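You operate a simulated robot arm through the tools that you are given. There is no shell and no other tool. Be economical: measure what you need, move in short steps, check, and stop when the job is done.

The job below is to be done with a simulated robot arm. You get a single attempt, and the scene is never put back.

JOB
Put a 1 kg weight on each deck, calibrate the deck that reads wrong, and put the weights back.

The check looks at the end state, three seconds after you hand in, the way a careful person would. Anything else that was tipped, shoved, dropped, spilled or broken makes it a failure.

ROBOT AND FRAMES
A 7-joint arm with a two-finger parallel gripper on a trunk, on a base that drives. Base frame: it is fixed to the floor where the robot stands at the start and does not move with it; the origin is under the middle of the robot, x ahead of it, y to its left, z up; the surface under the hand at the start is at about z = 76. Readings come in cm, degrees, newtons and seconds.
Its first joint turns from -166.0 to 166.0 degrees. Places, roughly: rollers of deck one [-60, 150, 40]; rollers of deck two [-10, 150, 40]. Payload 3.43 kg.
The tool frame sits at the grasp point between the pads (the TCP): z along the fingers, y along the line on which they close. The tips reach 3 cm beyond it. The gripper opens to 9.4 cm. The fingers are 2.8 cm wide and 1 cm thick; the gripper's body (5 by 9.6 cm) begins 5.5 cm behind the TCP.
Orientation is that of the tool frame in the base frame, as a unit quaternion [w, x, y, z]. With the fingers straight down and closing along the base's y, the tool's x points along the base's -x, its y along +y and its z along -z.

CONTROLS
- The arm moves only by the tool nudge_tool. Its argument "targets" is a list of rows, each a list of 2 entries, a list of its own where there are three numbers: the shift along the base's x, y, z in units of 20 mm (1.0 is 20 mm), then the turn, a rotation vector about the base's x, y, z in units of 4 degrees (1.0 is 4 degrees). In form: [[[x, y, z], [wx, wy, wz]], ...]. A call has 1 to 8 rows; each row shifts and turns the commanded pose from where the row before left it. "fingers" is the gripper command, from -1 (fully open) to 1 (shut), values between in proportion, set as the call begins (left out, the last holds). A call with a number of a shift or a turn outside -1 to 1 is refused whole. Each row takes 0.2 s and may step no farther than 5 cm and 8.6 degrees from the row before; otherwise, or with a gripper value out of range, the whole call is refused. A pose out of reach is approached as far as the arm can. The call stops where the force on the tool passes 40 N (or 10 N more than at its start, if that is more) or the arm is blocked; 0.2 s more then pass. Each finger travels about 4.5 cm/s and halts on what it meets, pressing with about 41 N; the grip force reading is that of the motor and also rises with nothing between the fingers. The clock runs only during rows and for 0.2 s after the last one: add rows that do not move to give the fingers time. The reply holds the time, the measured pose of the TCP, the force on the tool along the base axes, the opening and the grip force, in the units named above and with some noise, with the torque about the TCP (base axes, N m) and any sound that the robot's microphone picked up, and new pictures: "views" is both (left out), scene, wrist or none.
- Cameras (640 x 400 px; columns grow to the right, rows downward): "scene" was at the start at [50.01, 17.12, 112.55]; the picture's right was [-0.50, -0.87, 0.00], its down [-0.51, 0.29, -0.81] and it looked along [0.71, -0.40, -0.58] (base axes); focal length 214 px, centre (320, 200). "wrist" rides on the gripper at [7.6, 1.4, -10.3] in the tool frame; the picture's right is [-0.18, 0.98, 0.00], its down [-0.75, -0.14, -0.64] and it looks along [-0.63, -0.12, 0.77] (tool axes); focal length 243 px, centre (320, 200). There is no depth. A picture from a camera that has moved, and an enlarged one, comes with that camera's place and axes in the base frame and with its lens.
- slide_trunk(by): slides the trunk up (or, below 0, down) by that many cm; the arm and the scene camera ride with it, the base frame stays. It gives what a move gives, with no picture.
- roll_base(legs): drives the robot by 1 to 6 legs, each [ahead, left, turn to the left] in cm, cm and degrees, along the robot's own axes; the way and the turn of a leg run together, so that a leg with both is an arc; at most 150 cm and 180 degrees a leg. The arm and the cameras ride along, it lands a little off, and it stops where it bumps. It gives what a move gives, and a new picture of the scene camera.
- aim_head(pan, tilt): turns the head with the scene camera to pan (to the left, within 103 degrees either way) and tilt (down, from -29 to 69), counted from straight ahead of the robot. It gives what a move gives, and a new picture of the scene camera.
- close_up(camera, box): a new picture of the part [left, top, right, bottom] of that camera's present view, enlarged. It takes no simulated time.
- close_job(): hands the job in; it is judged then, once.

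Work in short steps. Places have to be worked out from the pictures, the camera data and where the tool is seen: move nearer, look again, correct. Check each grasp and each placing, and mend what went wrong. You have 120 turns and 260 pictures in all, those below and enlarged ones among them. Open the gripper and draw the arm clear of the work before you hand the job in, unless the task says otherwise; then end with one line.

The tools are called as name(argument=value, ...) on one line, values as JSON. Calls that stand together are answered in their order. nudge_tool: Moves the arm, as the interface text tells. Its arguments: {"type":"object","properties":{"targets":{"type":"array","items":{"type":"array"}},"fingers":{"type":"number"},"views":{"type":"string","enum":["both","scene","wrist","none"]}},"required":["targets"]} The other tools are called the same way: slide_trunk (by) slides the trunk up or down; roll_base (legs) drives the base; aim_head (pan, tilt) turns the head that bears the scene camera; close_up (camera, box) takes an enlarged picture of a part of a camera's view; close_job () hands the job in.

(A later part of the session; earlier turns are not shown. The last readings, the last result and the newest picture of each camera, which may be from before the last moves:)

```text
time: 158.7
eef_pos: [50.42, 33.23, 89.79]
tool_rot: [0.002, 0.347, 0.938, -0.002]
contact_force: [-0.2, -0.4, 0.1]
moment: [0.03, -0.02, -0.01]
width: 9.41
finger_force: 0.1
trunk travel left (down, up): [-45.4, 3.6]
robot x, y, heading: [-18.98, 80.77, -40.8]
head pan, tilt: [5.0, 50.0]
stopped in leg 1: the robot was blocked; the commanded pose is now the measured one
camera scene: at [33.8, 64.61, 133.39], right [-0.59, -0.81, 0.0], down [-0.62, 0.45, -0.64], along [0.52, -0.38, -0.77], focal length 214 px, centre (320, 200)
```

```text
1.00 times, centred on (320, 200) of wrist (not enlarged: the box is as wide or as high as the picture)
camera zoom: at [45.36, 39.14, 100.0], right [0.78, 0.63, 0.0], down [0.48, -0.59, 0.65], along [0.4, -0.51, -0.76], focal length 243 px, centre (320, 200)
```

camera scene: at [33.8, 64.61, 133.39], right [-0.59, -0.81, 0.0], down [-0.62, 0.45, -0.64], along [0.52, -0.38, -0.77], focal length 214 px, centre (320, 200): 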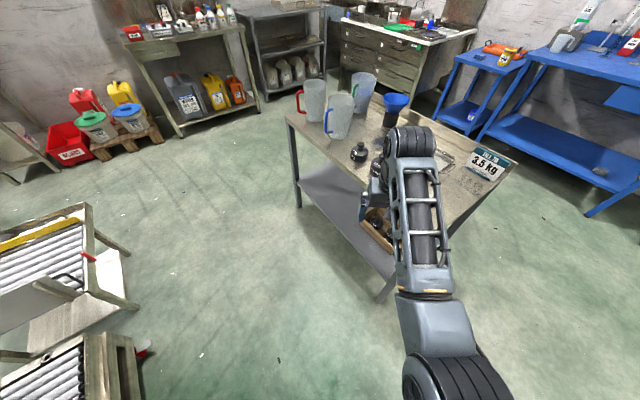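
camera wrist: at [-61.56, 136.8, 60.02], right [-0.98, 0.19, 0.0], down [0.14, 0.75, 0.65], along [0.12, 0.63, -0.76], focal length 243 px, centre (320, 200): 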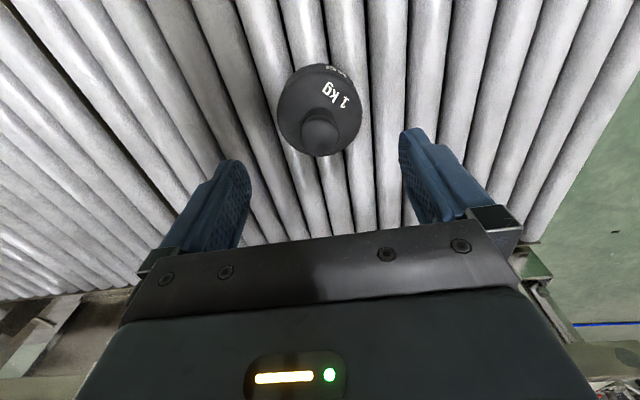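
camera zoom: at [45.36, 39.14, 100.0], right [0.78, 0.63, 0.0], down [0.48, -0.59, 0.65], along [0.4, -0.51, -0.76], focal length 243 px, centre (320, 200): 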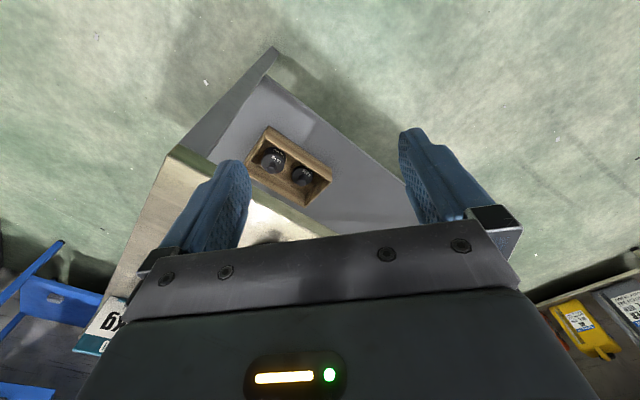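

The platform's corner bumped the deck line — my path went too far in y. I'll draw away at once and check deck one's weight and the levers.

roll_base(legs=[[12, -8, 0]])

aim_head(pan=103, tilt=45)

```text
time: 160.1
eef_pos: [54.02, 19.32, 89.85]
tool_rot: [0.001, 0.347, 0.938, -0.003]
contact_force: [0.2, -1.0, 0.1]
moment: [0.0, 0.01, -0.01]
width: 9.39
finger_force: 0.0
trunk travel left (down, up): [-45.4, 3.6]
robot x, y, heading: [-14.72, 66.6, -40.9]
head pan, tilt: [5.0, 50.0]
camera scene: at [37.52, 50.8, 133.39], right [-0.58, -0.81, 0.0], down [-0.62, 0.45, -0.64], along [0.52, -0.38, -0.77], focal length 214 px, centre (320, 200)
```

scene: 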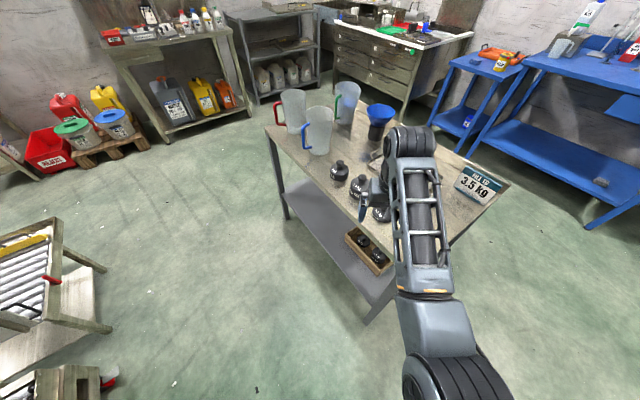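

```text
time: 161.8
eef_pos: [53.97, 19.23, 89.79]
tool_rot: [0.002, 0.347, 0.938, -0.003]
contact_force: [-0.4, 1.2, 0.1]
moment: [-0.04, -0.01, 0.0]
width: 9.42
finger_force: 0.0
trunk travel left (down, up): [-45.4, 3.6]
robot x, y, heading: [-15.08, 67.01, -40.8]
head pan, tilt: [103.0, 45.0]
camera scene: at [35.07, 62.49, 134.08], right [0.88, -0.47, 0.0], down [-0.33, -0.63, -0.71], along [0.33, 0.63, -0.71], focal length 214 px, centre (320, 200)
```

scene: 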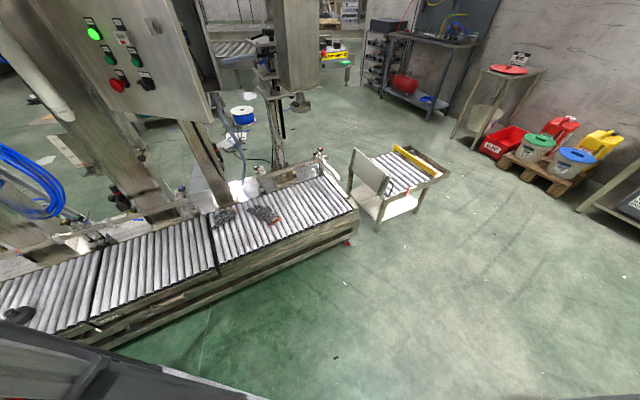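

close_up(camera="scene", box=[0, 230, 260, 390])

```text
2.46 times, centred on (130, 310) of scene
camera zoom: at [35.07, 62.49, 134.08], right [0.88, -0.47, 0.0], down [-0.33, -0.63, -0.71], along [0.33, 0.63, -0.71], focal length 528 px, centre (788, -71)
```

zoom: 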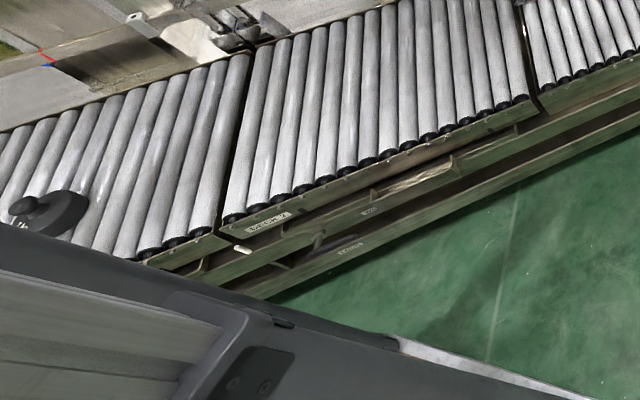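

Deck one's weight still stands and deck two's lever is unmoved. I'll raise the hand 5 cm and go to the far weight, forward first so the rear stays away from the decks.

nudge_tool(targets=[[[0, 0, 1], [0, 0, 0]], [[0, 0, 1], [0, 0, 0]], [[0, 0, 0.5], [0, 0, 0]]], views="none")

aim_head(pan=5, tilt=50)

roll_base(legs=[[27, 0, 0], [0, 10.4, 0]])

close_up(camera="wrist", box=[0, 0, 640, 400])

```text
time: 162.6
eef_pos: [54.07, 19.33, 94.77]
tool_rot: [0.0, 0.348, 0.938, -0.002]
contact_force: [0.3, -0.2, -1.1]
moment: [-0.01, 0.02, -0.01]
width: 9.36
finger_force: 0.1
trunk travel left (down, up): [-45.4, 3.6]
robot x, y, heading: [-14.77, 66.28, -41.0]
head pan, tilt: [103.0, 45.0]
```

```text
time: 164.3
eef_pos: [54.03, 19.27, 94.67]
tool_rot: [0.002, 0.347, 0.938, -0.003]
contact_force: [0.2, -0.4, -1.0]
moment: [0.02, 0.01, -0.03]
width: 9.38
finger_force: 0.0
trunk travel left (down, up): [-45.4, 3.6]
robot x, y, heading: [-14.97, 66.92, -40.7]
head pan, tilt: [5.0, 50.0]
camera scene: at [37.52, 50.8, 133.39], right [-0.58, -0.81, 0.0], down [-0.62, 0.45, -0.64], along [0.52, -0.38, -0.77], focal length 214 px, centre (320, 200)
```

scene: 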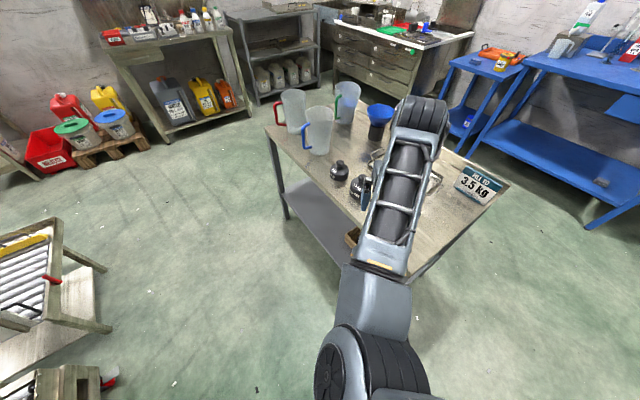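

```text
time: 167.0
eef_pos: [81.33, 9.57, 94.71]
tool_rot: [0.001, 0.347, 0.938, -0.005]
contact_force: [-0.6, 0.8, -0.8]
moment: [0.0, -0.01, -0.03]
width: 9.41
finger_force: 0.1
trunk travel left (down, up): [-45.4, 3.6]
robot x, y, heading: [12.28, 57.04, -40.8]
head pan, tilt: [5.0, 50.0]
camera scene: at [64.86, 40.97, 133.39], right [-0.58, -0.81, 0.0], down [-0.62, 0.45, -0.64], along [0.52, -0.38, -0.77], focal length 214 px, centre (320, 200)
```

scene: 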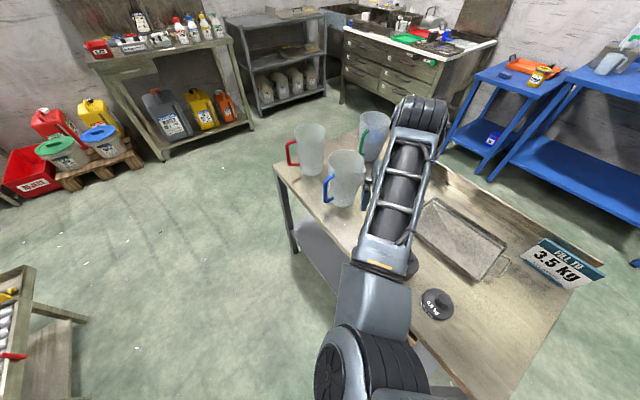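

```text
1.00 times, centred on (320, 200) of wrist (not enlarged: the box is as wide or as high as the picture)
camera zoom: at [76.41, 15.55, 104.96], right [0.78, 0.63, 0.0], down [0.48, -0.59, 0.65], along [0.4, -0.51, -0.76], focal length 243 px, centre (320, 200)
```

zoom: 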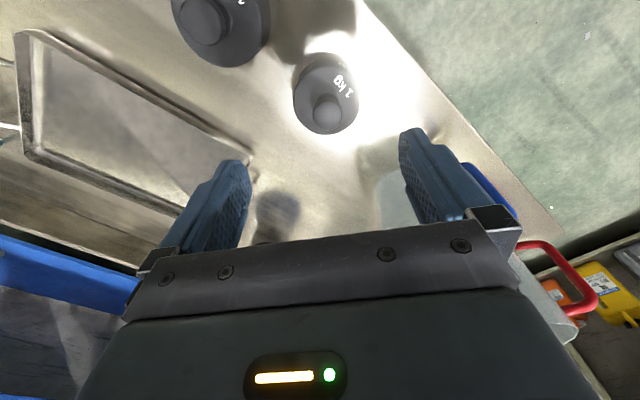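

The far weight's knob is at about (82.1, 9.3). I'll shift onto it and descend to z≈87, then look.

nudge_tool(targets=[[[0.4, -0.12, -1], [0, 0, 0]], [[0, 0, -1], [0, 0, 0]], [[0, 0, -1], [0, 0, 0]], [[0, 0, -0.8], [0, 0, 0]]])

```text
time: 168.0
eef_pos: [82.19, 9.43, 87.17]
tool_rot: [0.002, 0.347, 0.938, -0.003]
contact_force: [0.5, 0.2, 0.7]
moment: [0.04, -0.02, 0.02]
width: 9.4
finger_force: 0.0
trunk travel left (down, up): [-45.4, 3.6]
robot x, y, heading: [12.5, 56.82, -40.8]
head pan, tilt: [5.0, 50.0]
camera scene: at [64.87, 40.98, 133.39], right [-0.58, -0.81, 0.0], down [-0.62, 0.45, -0.64], along [0.52, -0.38, -0.77], focal length 214 px, centre (320, 200)
camera wrist: at [77.25, 15.35, 97.41], right [0.78, 0.63, 0.0], down [0.48, -0.59, 0.65], along [0.4, -0.51, -0.76], focal length 243 px, centre (320, 200)
```

scene: 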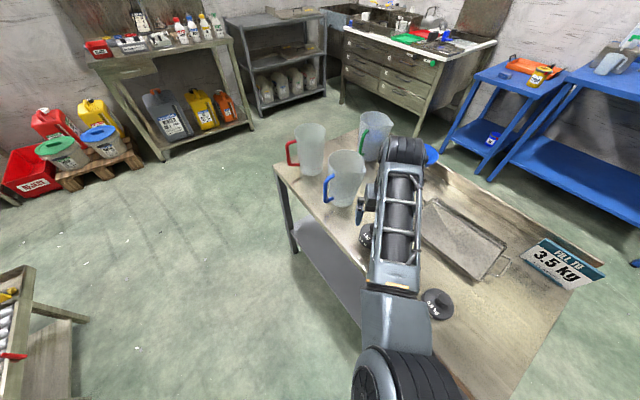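
wrist: 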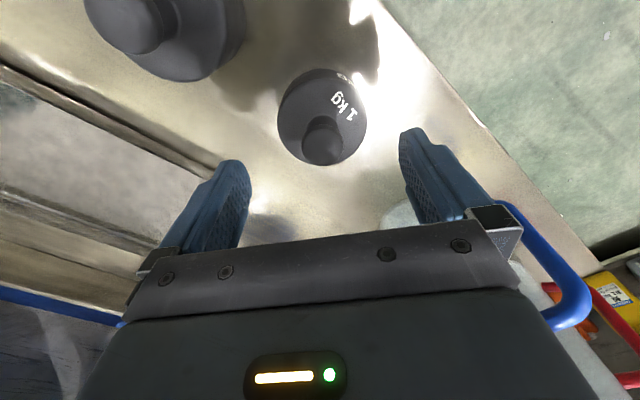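

Well aligned, and the jug's handle is over 10 cm away. I'll descend to z≈80.7 and check.

nudge_tool(targets=[[[0.1, -0.1, -1], [0, 0, 0]], [[0, 0, -1], [0, 0, 0]], [[0, 0, -0.8], [0, 0, 0]], [[0, 0, -0.43], [0, 0, 0]]], views="wrist")

nudge_tool(targets=[[[0, 0, 0], [0, 0, 0]], [[0, 0, 0], [0, 0, 0]], [[0, 0, 0], [0, 0, 0]], [[0, 0, 0], [0, 0, 0]], [[0, 0, 0], [0, 0, 0]]], fingers=1, views="none")

nudge_tool(targets=[[[0, 0, 0.5], [0, 0, 0]], [[0, 0, 1], [0, 0, 0]]], views="wrist")

```text
time: 169.0
eef_pos: [82.36, 9.03, 80.74]
tool_rot: [0.001, 0.348, 0.938, -0.002]
contact_force: [-0.4, -0.4, -0.4]
moment: [0.04, 0.03, 0.03]
width: 9.41
finger_force: 0.0
trunk travel left (down, up): [-45.4, 3.6]
robot x, y, heading: [12.5, 56.72, -40.8]
head pan, tilt: [5.0, 50.0]
camera wrist: at [77.46, 15.12, 90.87], right [0.78, 0.63, 0.0], down [0.48, -0.59, 0.65], along [0.4, -0.51, -0.76], focal length 243 px, centre (320, 200)
```

wrist: 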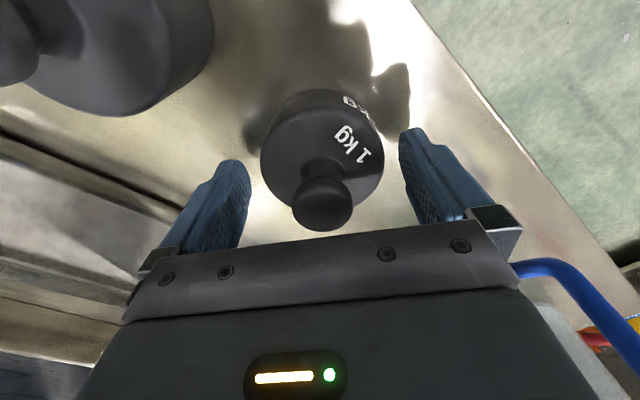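

```text
time: 170.2
eef_pos: [82.31, 9.02, 80.65]
tool_rot: [0.002, 0.347, 0.938, -0.003]
contact_force: [2.6, 2.4, -0.1]
moment: [0.14, -0.24, 0.05]
width: 7.06
finger_force: 41.2
trunk travel left (down, up): [-45.4, 3.6]
robot x, y, heading: [12.34, 57.17, -40.7]
head pan, tilt: [5.0, 50.0]
```

```text
time: 170.8
eef_pos: [82.34, 9.2, 83.57]
tool_rot: [0.0, 0.347, 0.938, -0.003]
contact_force: [0.5, 0.1, -10.0]
moment: [-0.02, -0.01, -0.04]
width: 7.05
finger_force: 41.1
trunk travel left (down, up): [-45.4, 3.6]
robot x, y, heading: [12.77, 57.03, -40.7]
head pan, tilt: [5.0, 50.0]
camera wrist: at [77.44, 15.1, 93.82], right [0.78, 0.63, 0.0], down [0.48, -0.59, 0.64], along [0.4, -0.5, -0.76], focal length 243 px, centre (320, 200)
```

wrist: 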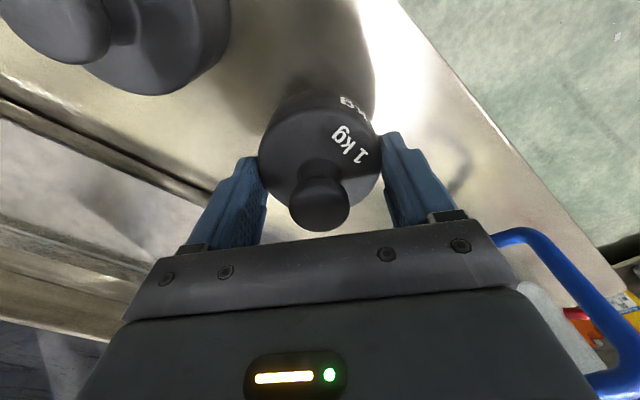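

Second 1 kg weight held (10 N); its home is TCP (82.33, 9.05). I'll lift high, drive back from the table, lower the trunk and turn to the decks.

nudge_tool(targets=[[[0, 0, 1], [0, 0, 0]], [[0, 0, 1], [0, 0, 0]], [[0, 0, 1], [0, 0, 0]], [[0, 0, 1], [0, 0, 0]], [[0, 0, 1], [0, 0, 0]], [[0, 0, 1], [0, 0, 0]], [[0, 0, 1], [0, 0, 0]]], views="none")

roll_base(legs=[[-38.9, -42.8, 0]])

slide_trunk(by=-40)

roll_base(legs=[[0, 0, 130.5]])

```text
time: 172.4
eef_pos: [82.37, 9.17, 97.7]
tool_rot: [0.001, 0.347, 0.938, -0.001]
contact_force: [0.4, -0.1, -10.7]
moment: [0.0, 0.0, 0.02]
width: 7.07
finger_force: 41.0
trunk travel left (down, up): [-45.4, 3.6]
robot x, y, heading: [12.51, 56.84, -40.9]
head pan, tilt: [5.0, 50.0]
```

```text
time: 175.7
eef_pos: [25.04, 2.28, 97.7]
tool_rot: [0.001, 0.348, 0.937, -0.003]
contact_force: [-0.3, 1.1, -9.4]
moment: [-0.03, -0.02, -0.04]
width: 7.06
finger_force: 40.8
trunk travel left (down, up): [-45.4, 3.6]
robot x, y, heading: [-44.59, 50.09, -40.7]
head pan, tilt: [5.0, 50.0]
camera scene: at [7.59, 34.02, 133.37], right [-0.59, -0.81, 0.0], down [-0.62, 0.45, -0.64], along [0.52, -0.38, -0.77], focal length 214 px, centre (320, 200)
```

scene: 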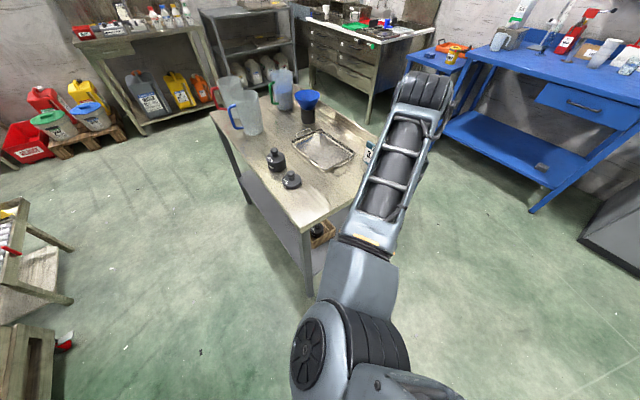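

```text
time: 179.6
eef_pos: [25.01, 2.25, 57.57]
tool_rot: [0.001, 0.347, 0.938, -0.003]
contact_force: [-0.4, 0.0, -9.9]
moment: [0.01, 0.01, 0.0]
width: 7.05
finger_force: 40.0
trunk travel left (down, up): [-5.4, 43.6]
robot x, y, heading: [-44.61, 50.35, -41.0]
head pan, tilt: [5.0, 50.0]
```

```text
time: 185.4
eef_pos: [-53.97, 134.15, 57.74]
tool_rot: [0.003, -0.706, 0.708, -0.001]
contact_force: [-0.1, 0.1, -10.9]
moment: [-0.01, -0.01, 0.02]
width: 7.07
finger_force: 40.8
trunk travel left (down, up): [-5.4, 43.6]
robot x, y, heading: [-44.68, 49.94, 89.6]
head pan, tilt: [5.0, 50.0]
camera scene: at [-66.58, 99.97, 93.37], right [1.0, 0.08, 0.0], down [0.06, -0.76, -0.64], along [-0.05, 0.64, -0.77], focal length 214 px, centre (320, 200)
```

scene: 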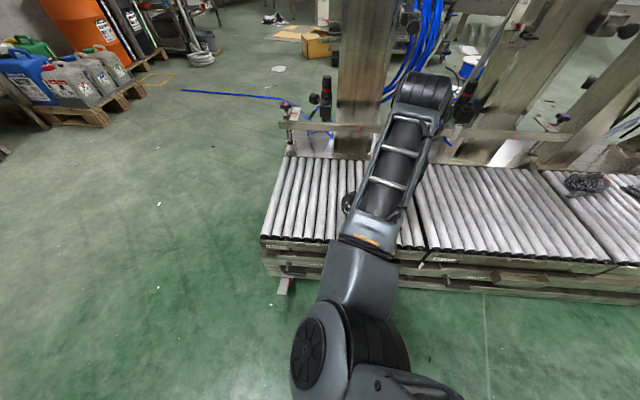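

Now slide right 44 cm and forward 10.5 cm to bring the weight over deck two.

roll_base(legs=[[0, -44, 0], [10.5, 0, 0]])

nudge_tool(targets=[[[0, 0, -1], [0, 0, 0]], [[0, 0, -1], [0, 0, 0]], [[0, 0, -1], [0, 0, 0]], [[0, 0, -1], [0, 0, 0]], [[0, 0, -1], [0, 0, 0]], [[0, 0, -1], [0, 0, 0]], [[0, 0, -1], [0, 0, 0]], [[0, 0, -0.6], [0, 0, 0]]], views="wrist")

```text
time: 188.8
eef_pos: [-10.59, 144.45, 57.78]
tool_rot: [-0.002, 0.709, -0.705, 0.001]
contact_force: [0.2, -0.4, -9.9]
moment: [-0.04, 0.01, 0.04]
width: 7.08
finger_force: 41.0
trunk travel left (down, up): [-5.4, 43.6]
robot x, y, heading: [-0.7, 60.17, 89.8]
head pan, tilt: [5.0, 50.0]
camera scene: at [-22.91, 110.16, 93.37], right [1.0, 0.09, 0.0], down [0.07, -0.76, -0.64], along [-0.06, 0.64, -0.77], focal length 214 px, centre (320, 200)
```

scene: 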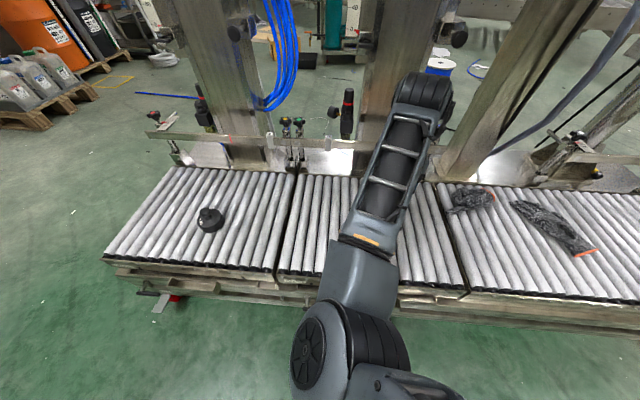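

```text
time: 190.6
eef_pos: [-10.57, 144.44, 42.44]
tool_rot: [-0.002, 0.709, -0.706, 0.0]
contact_force: [0.3, -0.3, -9.3]
moment: [-0.02, -0.02, -0.01]
width: 7.04
finger_force: 40.6
trunk travel left (down, up): [-5.4, 43.6]
robot x, y, heading: [-0.71, 60.59, 90.1]
head pan, tilt: [5.0, 50.0]
camera wrist: at [-12.09, 136.65, 52.68], right [-0.98, 0.18, 0.0], down [0.13, 0.75, 0.65], along [0.12, 0.63, -0.76], focal length 243 px, centre (320, 200)
```

wrist: 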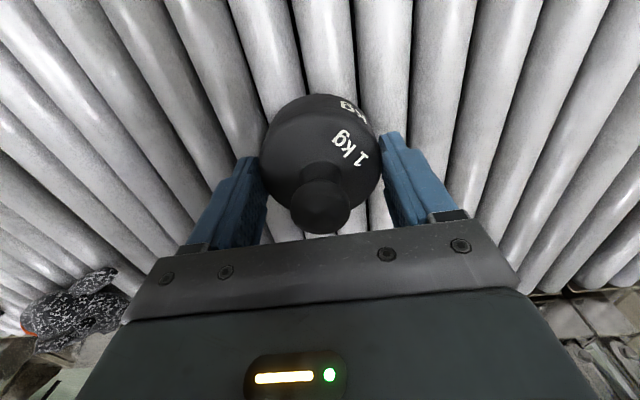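

Just above the rollers of deck two. Two fine steps down to contact.

nudge_tool(targets=[[[0, 0, -0.12], [0, 0, 0]], [[0, 0, -0.1], [0, 0, 0]], [[0, 0, 0], [0, 0, 0]]], views="none")

nudge_tool(targets=[[[0, 0, -0.08], [0, 0, 0]], [[0, 0, 0], [0, 0, 0]]], views="none")

```text
time: 191.4
eef_pos: [-10.59, 144.38, 42.13]
tool_rot: [-0.003, 0.708, -0.706, 0.001]
contact_force: [-0.4, 0.7, -9.0]
moment: [0.01, 0.02, -0.01]
width: 7.06
finger_force: 41.4
trunk travel left (down, up): [-5.4, 43.6]
robot x, y, heading: [-1.13, 60.37, 90.1]
head pan, tilt: [5.0, 50.0]
```

```text
time: 192.0
eef_pos: [-10.56, 144.41, 42.06]
tool_rot: [-0.003, 0.709, -0.705, 0.001]
contact_force: [0.4, -0.1, -7.8]
moment: [-0.1, 0.02, -0.02]
width: 7.07
finger_force: 41.0
trunk travel left (down, up): [-5.4, 43.6]
robot x, y, heading: [-0.48, 60.03, 90.0]
head pan, tilt: [5.0, 50.0]
```

Contact is beginning. One more millimetre, then release and rise.

nudge_tool(targets=[[[0, 0, -0.05], [0, 0, 0]], [[0, 0, 0], [0, 0, 0]]], views="none")

nudge_tool(targets=[[[0, 0, 0], [0, 0, 0]], [[0, 0, 0], [0, 0, 0]], [[0, 0, 0], [0, 0, 0]], [[0, 0, 0], [0, 0, 0]], [[0, 0, 1], [0, 0, 0]], [[0, 0, 1], [0, 0, 0]], [[0, 0, 1], [0, 0, 0]], [[0, 0, 1], [0, 0, 0]]], fingers=-1, views="wrist")

roll_base(legs=[[-35, 0, 0]])

aim_head(pan=-30, tilt=-10)

```text
time: 192.6
eef_pos: [-10.54, 144.44, 41.93]
tool_rot: [-0.002, 0.709, -0.705, -0.001]
contact_force: [-0.7, -4.2, 6.4]
moment: [-0.65, 0.21, 0.06]
width: 7.05
finger_force: 40.5
trunk travel left (down, up): [-5.4, 43.6]
robot x, y, heading: [-0.61, 60.15, 90.1]
head pan, tilt: [5.0, 50.0]
```

```text
time: 194.4
eef_pos: [-10.53, 144.39, 49.92]
tool_rot: [-0.003, 0.709, -0.705, 0.0]
contact_force: [0.1, 0.9, -0.1]
moment: [-0.01, 0.0, 0.04]
width: 9.42
finger_force: 0.2
trunk travel left (down, up): [-5.4, 43.6]
robot x, y, heading: [-0.69, 60.42, 90.3]
head pan, tilt: [5.0, 50.0]
camera wrist: at [-12.08, 136.61, 60.04], right [-0.98, 0.18, 0.0], down [0.13, 0.75, 0.65], along [0.12, 0.63, -0.76], focal length 243 px, centre (320, 200)
```

wrist: 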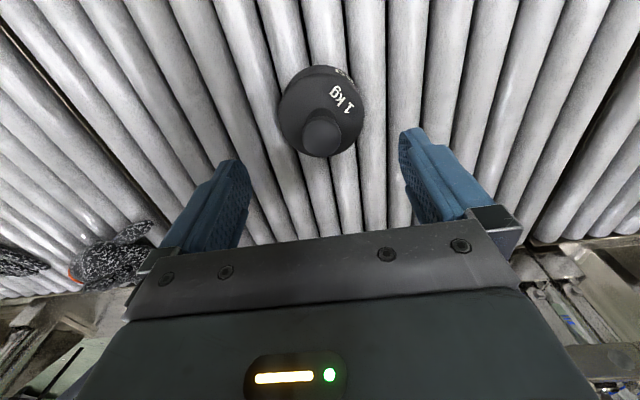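

```text
time: 196.7
eef_pos: [-10.35, 109.2, 49.84]
tool_rot: [-0.003, 0.708, -0.706, 0.001]
contact_force: [0.1, -0.4, 0.3]
moment: [0.0, 0.01, -0.03]
width: 9.43
finger_force: 0.1
trunk travel left (down, up): [-5.4, 43.6]
robot x, y, heading: [-0.93, 24.85, 90.0]
head pan, tilt: [5.0, 50.0]
camera scene: at [-22.77, 75.0, 93.39], right [1.0, 0.09, 0.0], down [0.07, -0.76, -0.64], along [-0.06, 0.64, -0.77], focal length 214 px, centre (320, 200)
```

scene: 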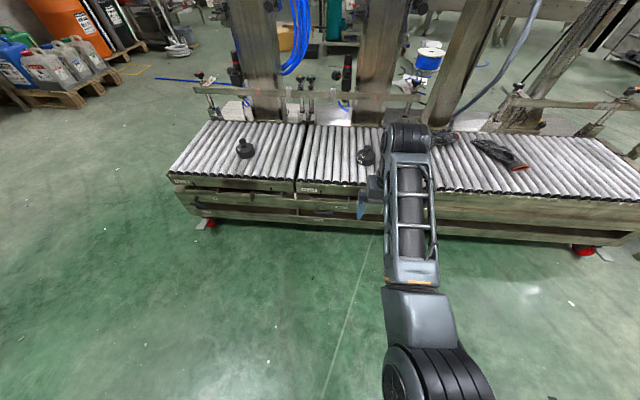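

```text
time: 198.0
eef_pos: [-10.28, 109.15, 49.79]
tool_rot: [-0.002, 0.708, -0.706, 0.0]
contact_force: [-1.2, -0.9, 0.4]
moment: [-0.03, -0.02, 0.0]
width: 9.38
finger_force: 0.2
trunk travel left (down, up): [-5.4, 43.6]
robot x, y, heading: [-0.76, 25.02, 90.0]
head pan, tilt: [-30.0, -10.0]
camera scene: at [-17.88, 74.63, 102.69], right [0.87, -0.5, 0.0], down [0.09, 0.15, -0.98], along [0.49, 0.85, 0.17], focal length 214 px, centre (320, 200)
```

scene: 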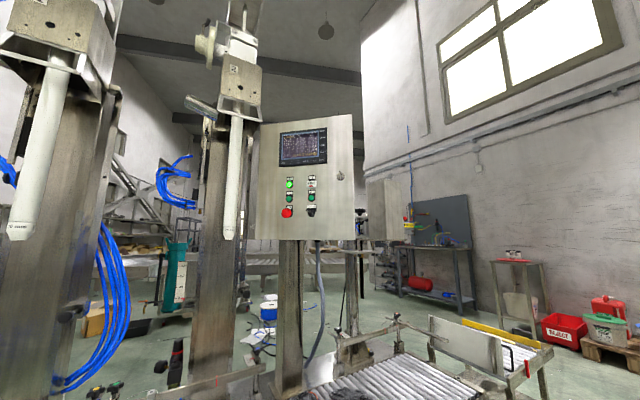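

Both weights stand on their decks. Reading the panel from here, and looking at how it is placed.

close_up(camera="scene", box=[270, 120, 340, 170])

close_up(camera="scene", box=[240, 105, 370, 245])

```text
8.00 times, centred on (305, 145) of scene
camera zoom: at [-17.88, 74.63, 102.69], right [0.87, -0.5, 0.0], down [0.09, 0.15, -0.98], along [0.49, 0.85, 0.17], focal length 1716 px, centre (440, 640)
```

zoom: 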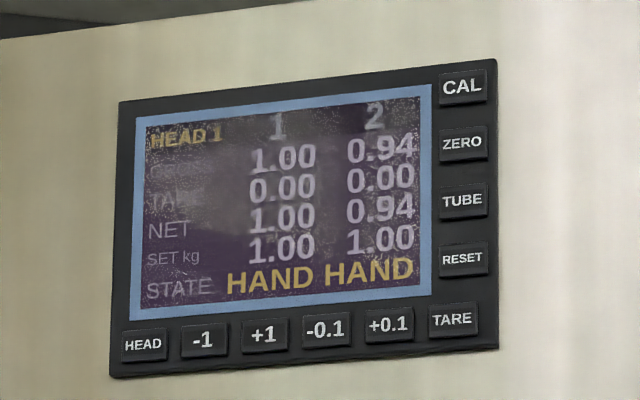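

```text
2.86 times, centred on (305, 175) of scene
camera zoom: at [-17.88, 74.63, 102.69], right [0.87, -0.5, 0.0], down [0.09, 0.15, -0.98], along [0.49, 0.85, 0.17], focal length 613 px, centre (363, 271)
```

zoom: 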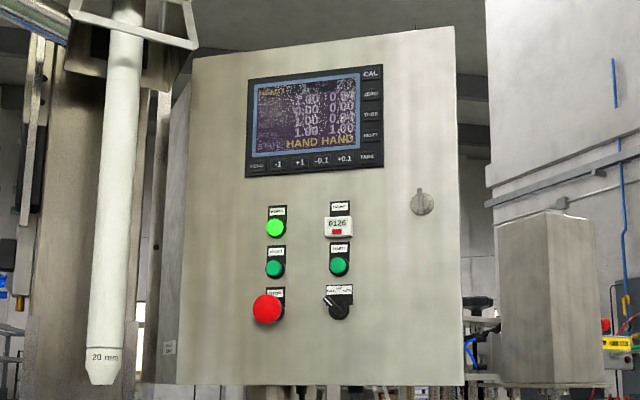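

Deck one reads 1.00, deck two reads 0.94: deck two (head 2) needs calibrating. I triangulated the HEAD key at (12.4, 158.9, 134.4) and CAL at (25.3, 147.0, 147.2), with the panel facing along (-0.68, -0.73). I'll raise the trunk and pitch the hand up to horizontal with fingers closed.

slide_trunk(by=40)

nudge_tool(targets=[[[0, 0, 0.5], [1, 0, 0]], [[0, 0, 0.5], [1, 0, 0]], [[0, 0, 0.5], [1, 0, 0]], [[0, 0, 0.5], [1, 0, 0]], [[0, 0, 0.5], [1, 0, 0]], [[0, 0, 0.5], [1, 0, 0]], [[0, 0, 0.5], [1, 0, 0]], [[0, 0, 0.5], [1, 0, 0]]], fingers=1, views="none")

nudge_tool(targets=[[[0, 0, 0.5], [1, 0, 0]], [[0, 0, 0.5], [1, 0, 0]], [[0, 0, 0.5], [1, 0, 0]], [[0, 0, 0.5], [1, 0, 0]], [[0, 0, 0.5], [1, 0, 0]], [[0, 0, 0.5], [1, 0, 0]], [[0, 0, 0.5], [1, 0, 0]], [[0, 0, 0.5], [1, 0, 0]]], views="scene")

```text
time: 201.8
eef_pos: [-10.28, 109.22, 89.75]
tool_rot: [-0.003, 0.709, -0.705, 0.001]
contact_force: [0.1, -0.3, 0.9]
moment: [-0.02, 0.0, 0.04]
width: 9.39
finger_force: 0.0
trunk travel left (down, up): [-45.4, 3.6]
robot x, y, heading: [-0.78, 25.4, 89.9]
head pan, tilt: [-30.0, -10.0]
```

```text
time: 203.6
eef_pos: [-10.46, 109.12, 97.77]
tool_rot: [-0.198, 0.68, -0.679, -0.195]
contact_force: [-0.3, -0.3, 0.9]
moment: [0.01, 0.03, 0.01]
width: 0.01
finger_force: 33.6
trunk travel left (down, up): [-45.4, 3.6]
robot x, y, heading: [-0.6, 25.37, 89.9]
head pan, tilt: [-30.0, -10.0]
```

```text
time: 205.4
eef_pos: [-10.25, 109.18, 105.74]
tool_rot: [0.379, -0.598, 0.599, 0.374]
contact_force: [0.0, -0.5, -0.5]
moment: [-0.03, -0.01, -0.02]
width: 0.03
finger_force: 32.5
trunk travel left (down, up): [-45.4, 3.6]
robot x, y, heading: [-0.87, 24.8, 89.8]
head pan, tilt: [-30.0, -10.0]
camera scene: at [-17.88, 74.64, 142.7], right [0.87, -0.5, 0.0], down [0.09, 0.15, -0.98], along [0.49, 0.85, 0.17], focal length 214 px, centre (320, 200)
```

scene: 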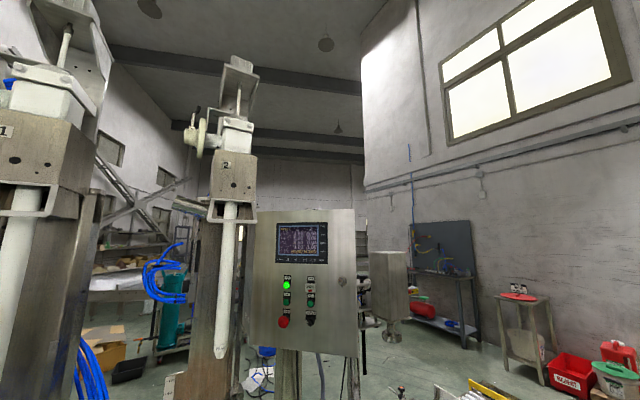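

Going well. I'll finish the pitch to horizontal while rising, then begin yawing right.

nudge_tool(targets=[[[0, 0, 1], [1, 0, 0]], [[0, 0, 1], [1, 0, 0]], [[0, 0, 1], [1, 0, 0]], [[0, 0, 1], [1, 0, 0]], [[0, 0, 1], [1, 0, 0]], [[0, 0, 1], [1, 0, 0]], [[0, 0, 1], [0.5, 0, 0]]], views="none")

nudge_tool(targets=[[[0, 0, 1], [0, 0, -1]], [[0, 0, 1], [0, 0, -1]], [[0, 0, 1], [0, 0, -1]], [[0, 0, 1], [0, 0, -1]], [[0, 0, 1], [0, 0, -1]], [[0, 0, 1], [0, 0, -1]]], views="none")

aim_head(pan=-5, tilt=20)

```text
time: 207.0
eef_pos: [-10.37, 109.14, 119.76]
tool_rot: [0.503, -0.498, 0.499, 0.499]
contact_force: [0.3, 0.1, -0.3]
moment: [0.0, 0.01, 0.02]
width: 0.0
finger_force: 33.1
trunk travel left (down, up): [-45.4, 3.6]
robot x, y, heading: [-0.97, 25.24, 90.1]
head pan, tilt: [-30.0, -10.0]
```

```text
time: 208.4
eef_pos: [-10.35, 109.17, 131.88]
tool_rot: [0.595, -0.384, 0.592, 0.383]
contact_force: [-0.2, -0.6, -0.2]
moment: [0.01, 0.02, 0.02]
width: 0.0
finger_force: 32.5
trunk travel left (down, up): [-45.4, 3.6]
robot x, y, heading: [-1.15, 25.13, 90.1]
head pan, tilt: [-30.0, -10.0]
```

```text
time: 209.4
eef_pos: [-10.38, 109.19, 131.82]
tool_rot: [0.595, -0.384, 0.592, 0.384]
contact_force: [0.0, 0.4, 0.4]
moment: [-0.01, -0.02, 0.03]
width: 0.0
finger_force: 33.6
trunk travel left (down, up): [-45.4, 3.6]
robot x, y, heading: [-0.65, 25.4, 90.2]
head pan, tilt: [-5.0, 20.0]
camera scene: at [-21.28, 76.61, 137.95], right [1.0, -0.09, 0.0], down [-0.03, -0.34, -0.94], along [0.08, 0.94, -0.34], focal length 214 px, centre (320, 200)
```

scene: 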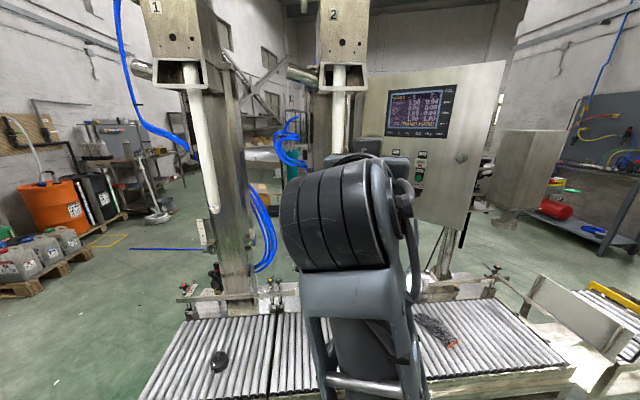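

I'll finish the yaw to face the panel squarely and set height 134.4, then look through both cameras.

nudge_tool(targets=[[[0, 0, 0.5], [0, 0, -1]], [[0, 0, 0.5], [0, 0, -1]], [[0, 0, 0.3], [0, 0, -1]], [[0, 0, 0], [0, 0, -1]], [[0, 0, 0], [0, 0, -0.75]]], views="both")

```text
time: 210.6
eef_pos: [-10.35, 109.21, 134.3]
tool_rot: [0.651, -0.281, 0.647, 0.28]
contact_force: [-0.3, -0.4, 0.4]
moment: [0.0, 0.04, 0.0]
width: 0.0
finger_force: 32.4
trunk travel left (down, up): [-45.4, 3.6]
robot x, y, heading: [-0.82, 25.05, 90.3]
head pan, tilt: [-5.0, 20.0]
camera scene: at [-21.28, 76.61, 137.95], right [1.0, -0.09, 0.0], down [-0.03, -0.34, -0.94], along [0.08, 0.94, -0.34], focal length 214 px, centre (320, 200)
camera wrist: at [-18.47, 102.65, 126.75], right [-0.72, 0.67, 0.18], down [-0.34, -0.56, 0.75], along [0.61, 0.48, 0.63], focal length 243 px, centre (320, 200)
```

scene: 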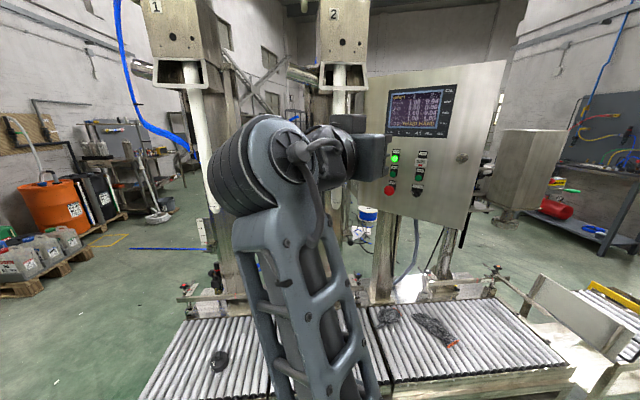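
wrist: 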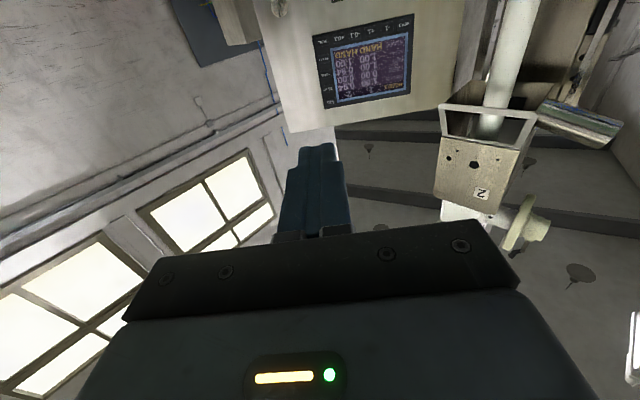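

The wrist view confirms my key positions to within a few pixels. I'll drive so the fingertips are about 4 cm in front of HEAD.

roll_base(legs=[[0, -18, 0], [44, 0, 0]])

close_up(camera="wrist", box=[0, 0, 640, 400])

```text
time: 212.0
eef_pos: [3.82, 109.93, 134.53]
tool_rot: [0.653, -0.274, 0.651, 0.274]
contact_force: [1.0, -0.5, 0.2]
moment: [0.02, 0.0, 0.01]
width: 0.0
finger_force: 33.1
trunk travel left (down, up): [-45.4, 3.6]
robot x, y, heading: [11.43, 25.49, 88.6]
head pan, tilt: [-5.0, 20.0]
stopped in leg 1: the robot was blocked; the commanded pose is now the measured one
camera scene: at [-7.83, 77.57, 137.95], right [0.99, -0.11, 0.0], down [-0.04, -0.34, -0.94], along [0.1, 0.93, -0.34], focal length 214 px, centre (320, 200)
```

scene: 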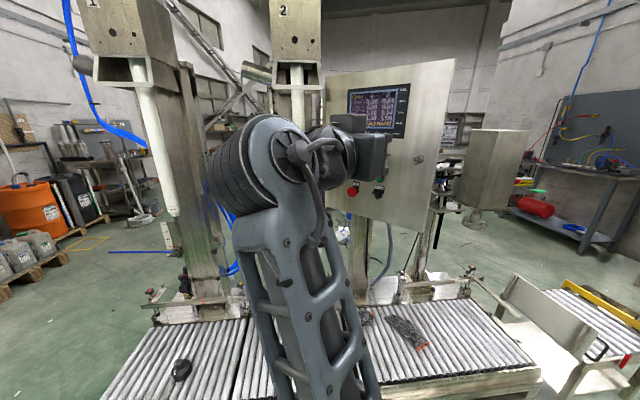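

```text
1.00 times, centred on (320, 200) of wrist (not enlarged: the box is as wide or as high as the picture)
camera zoom: at [-4.45, 103.55, 126.77], right [-0.7, 0.69, 0.18], down [-0.35, -0.56, 0.75], along [0.62, 0.46, 0.63], focal length 243 px, centre (320, 200)
```

zoom: 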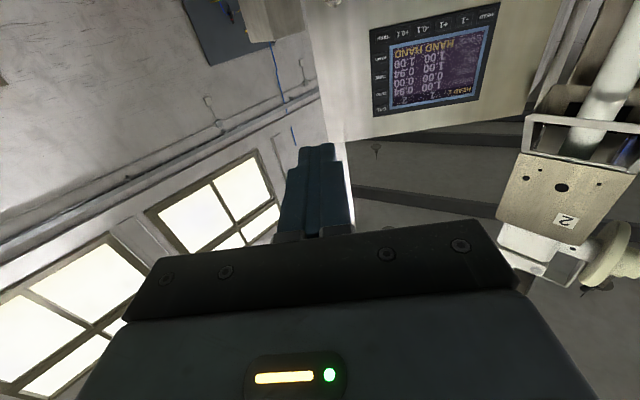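

I bumped the table's near end with the platform's side. I'll move off left, then check that nothing on the table shifted.

roll_base(legs=[[2, 6, 1.4], [26, 0, 0]])

aim_head(pan=-103, tilt=40)

```text
time: 214.4
eef_pos: [-4.23, 137.82, 134.43]
tool_rot: [0.65, -0.282, 0.647, 0.281]
contact_force: [0.0, -0.1, 0.0]
moment: [0.01, 0.02, 0.0]
width: 0.0
finger_force: 33.3
trunk travel left (down, up): [-45.4, 3.6]
robot x, y, heading: [5.49, 54.33, 90.2]
head pan, tilt: [-5.0, 20.0]
camera scene: at [-15.09, 105.19, 137.95], right [1.0, -0.08, 0.0], down [-0.03, -0.34, -0.94], along [0.08, 0.94, -0.34], focal length 214 px, centre (320, 200)
```

scene: 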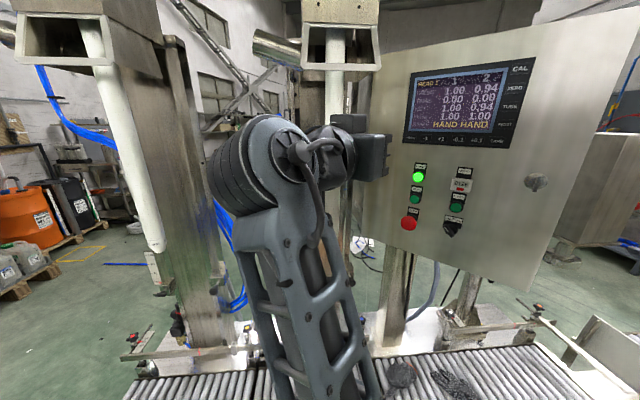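

```text
time: 216.2
eef_pos: [-4.21, 137.91, 134.38]
tool_rot: [0.65, -0.283, 0.647, 0.282]
contact_force: [0.4, -0.3, 0.7]
moment: [0.01, 0.0, 0.03]
width: 0.0
finger_force: 33.0
trunk travel left (down, up): [-45.4, 3.6]
robot x, y, heading: [5.7, 53.6, 90.2]
head pan, tilt: [-103.0, 40.0]
camera scene: at [-7.59, 94.04, 134.81], right [-0.22, -0.98, 0.0], down [-0.63, 0.14, -0.77], along [0.75, -0.17, -0.64], focal length 214 px, centre (320, 200)
```

scene: 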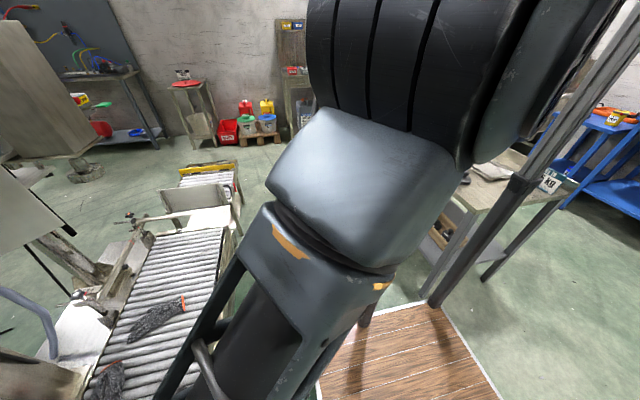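

The sign still stands. Continue: forward first, then right, now clear of the table.

aim_head(pan=-25, tilt=10)

roll_base(legs=[[14.5, 0, 0], [0, -11.5, 0]])

close_up(camera="wrist", box=[0, 0, 640, 400])

```text
time: 217.7
eef_pos: [-4.33, 137.83, 134.5]
tool_rot: [0.65, -0.282, 0.647, 0.281]
contact_force: [-0.2, -0.5, 0.0]
moment: [-0.02, 0.04, -0.01]
width: 0.01
finger_force: 32.4
trunk travel left (down, up): [-45.4, 3.6]
robot x, y, heading: [5.65, 53.65, 89.8]
head pan, tilt: [-25.0, 10.0]
camera scene: at [-11.97, 104.36, 139.57], right [0.91, -0.42, 0.0], down [-0.07, -0.16, -0.98], along [0.41, 0.89, -0.17], focal length 214 px, centre (320, 200)
```

scene: 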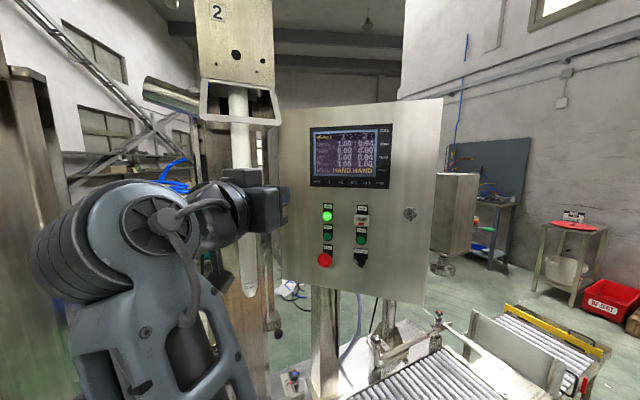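

```text
time: 219.9
eef_pos: [7.49, 152.58, 134.39]
tool_rot: [0.651, -0.28, 0.647, 0.28]
contact_force: [0.2, 0.3, -0.4]
moment: [0.03, 0.02, 0.03]
width: 0.0
finger_force: 32.9
trunk travel left (down, up): [-45.4, 3.6]
robot x, y, heading: [17.19, 68.59, 90.1]
head pan, tilt: [-25.0, 10.0]
camera scene: at [-0.33, 119.04, 139.57], right [0.91, -0.42, 0.0], down [-0.07, -0.16, -0.98], along [0.42, 0.89, -0.17], focal length 214 px, centre (320, 200)
```

scene: 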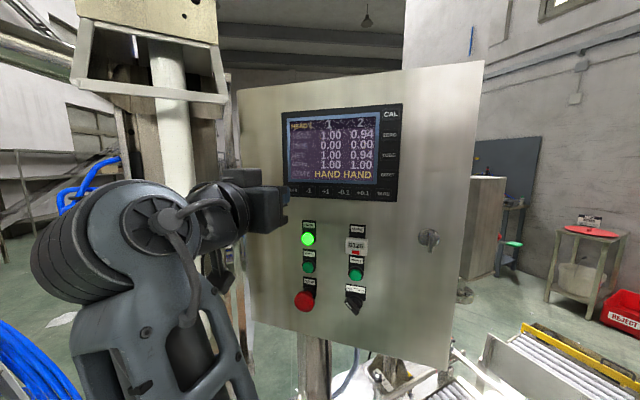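

```text
1.00 times, centred on (320, 200) of wrist (not enlarged: the box is as wide or as high as the picture)
camera zoom: at [-0.62, 145.93, 126.76], right [-0.72, 0.67, 0.18], down [-0.34, -0.56, 0.75], along [0.61, 0.48, 0.63], focal length 243 px, centre (320, 200)
```

zoom: 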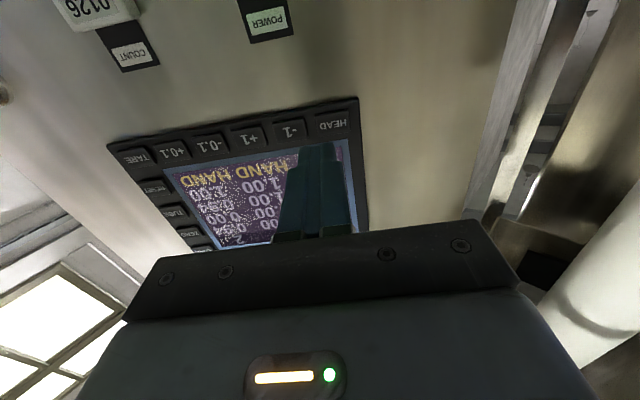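

HEAD is right where predicted: 0.8 cm left of the tip's line, about 4.9 cm ahead. I'll correct sideways and approach to about 1 cm.

nudge_tool(targets=[[[-0.29, 0.27, 0], [0, 0, 0]], [[0.65, 0.69, 0], [0, 0, 0]], [[0.65, 0.69, 0], [0, 0, 0]]], views="both")

```text
time: 220.7
eef_pos: [9.48, 155.79, 134.47]
tool_rot: [0.65, -0.281, 0.648, 0.281]
contact_force: [0.5, -1.1, -1.1]
moment: [-0.02, -0.01, -0.02]
width: 0.0
finger_force: 33.0
trunk travel left (down, up): [-45.4, 3.6]
robot x, y, heading: [17.42, 67.99, 89.6]
head pan, tilt: [-25.0, 10.0]
camera scene: at [-0.35, 119.02, 139.58], right [0.91, -0.42, 0.0], down [-0.07, -0.16, -0.98], along [0.42, 0.89, -0.17], focal length 214 px, centre (320, 200)
camera wrist: at [1.41, 149.24, 126.78], right [-0.72, 0.67, 0.18], down [-0.34, -0.57, 0.75], along [0.61, 0.48, 0.64], focal length 243 px, centre (320, 200)
```

scene: 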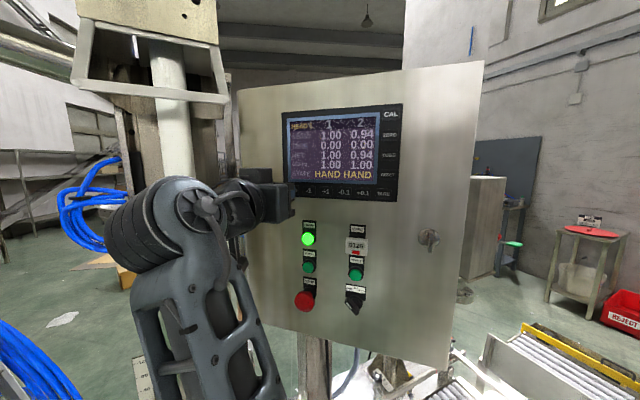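
wrist: 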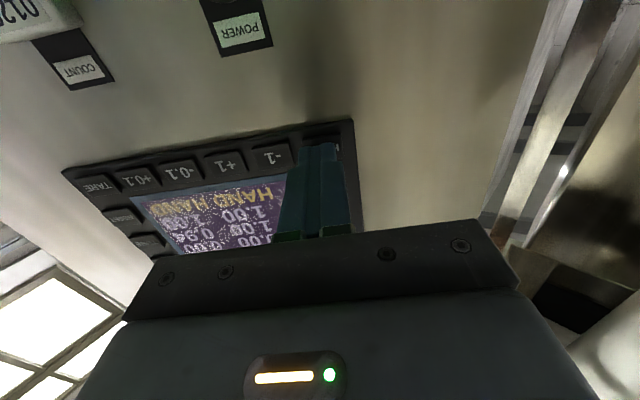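

Centred, about 1.2 cm away. I'll press in small steps and then back off.

nudge_tool(targets=[[[0.27, 0.29, 0], [0, 0, 0]], [[0.14, 0.14, 0], [0, 0, 0]], [[0.1, 0.1, 0], [0, 0, 0]]], views="wrist")

close_up(camera="scene", box=[270, 95, 410, 210])

```text
time: 221.5
eef_pos: [10.57, 156.89, 134.39]
tool_rot: [0.65, -0.282, 0.647, 0.282]
contact_force: [-2.6, -5.4, -0.8]
moment: [-0.04, 0.04, -0.03]
width: 0.0
finger_force: 32.7
trunk travel left (down, up): [-45.4, 3.6]
robot x, y, heading: [16.93, 68.14, 90.4]
head pan, tilt: [-25.0, 10.0]
heard: click
camera wrist: at [2.41, 150.22, 126.75], right [-0.72, 0.67, 0.18], down [-0.34, -0.57, 0.75], along [0.61, 0.48, 0.64], focal length 243 px, centre (320, 200)
```

wrist: 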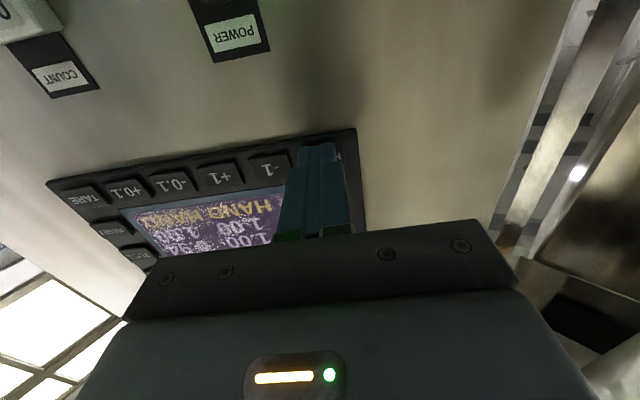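

```text
3.48 times, centred on (340, 152) of scene
camera zoom: at [-0.34, 119.01, 139.58], right [0.91, -0.42, 0.0], down [-0.07, -0.16, -0.98], along [0.42, 0.89, -0.17], focal length 746 px, centre (250, 365)
```

zoom: 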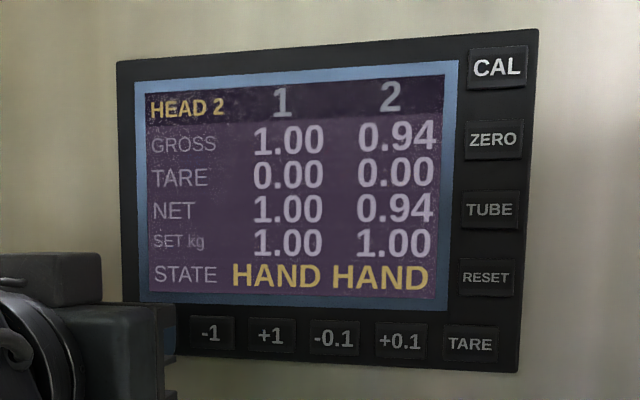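

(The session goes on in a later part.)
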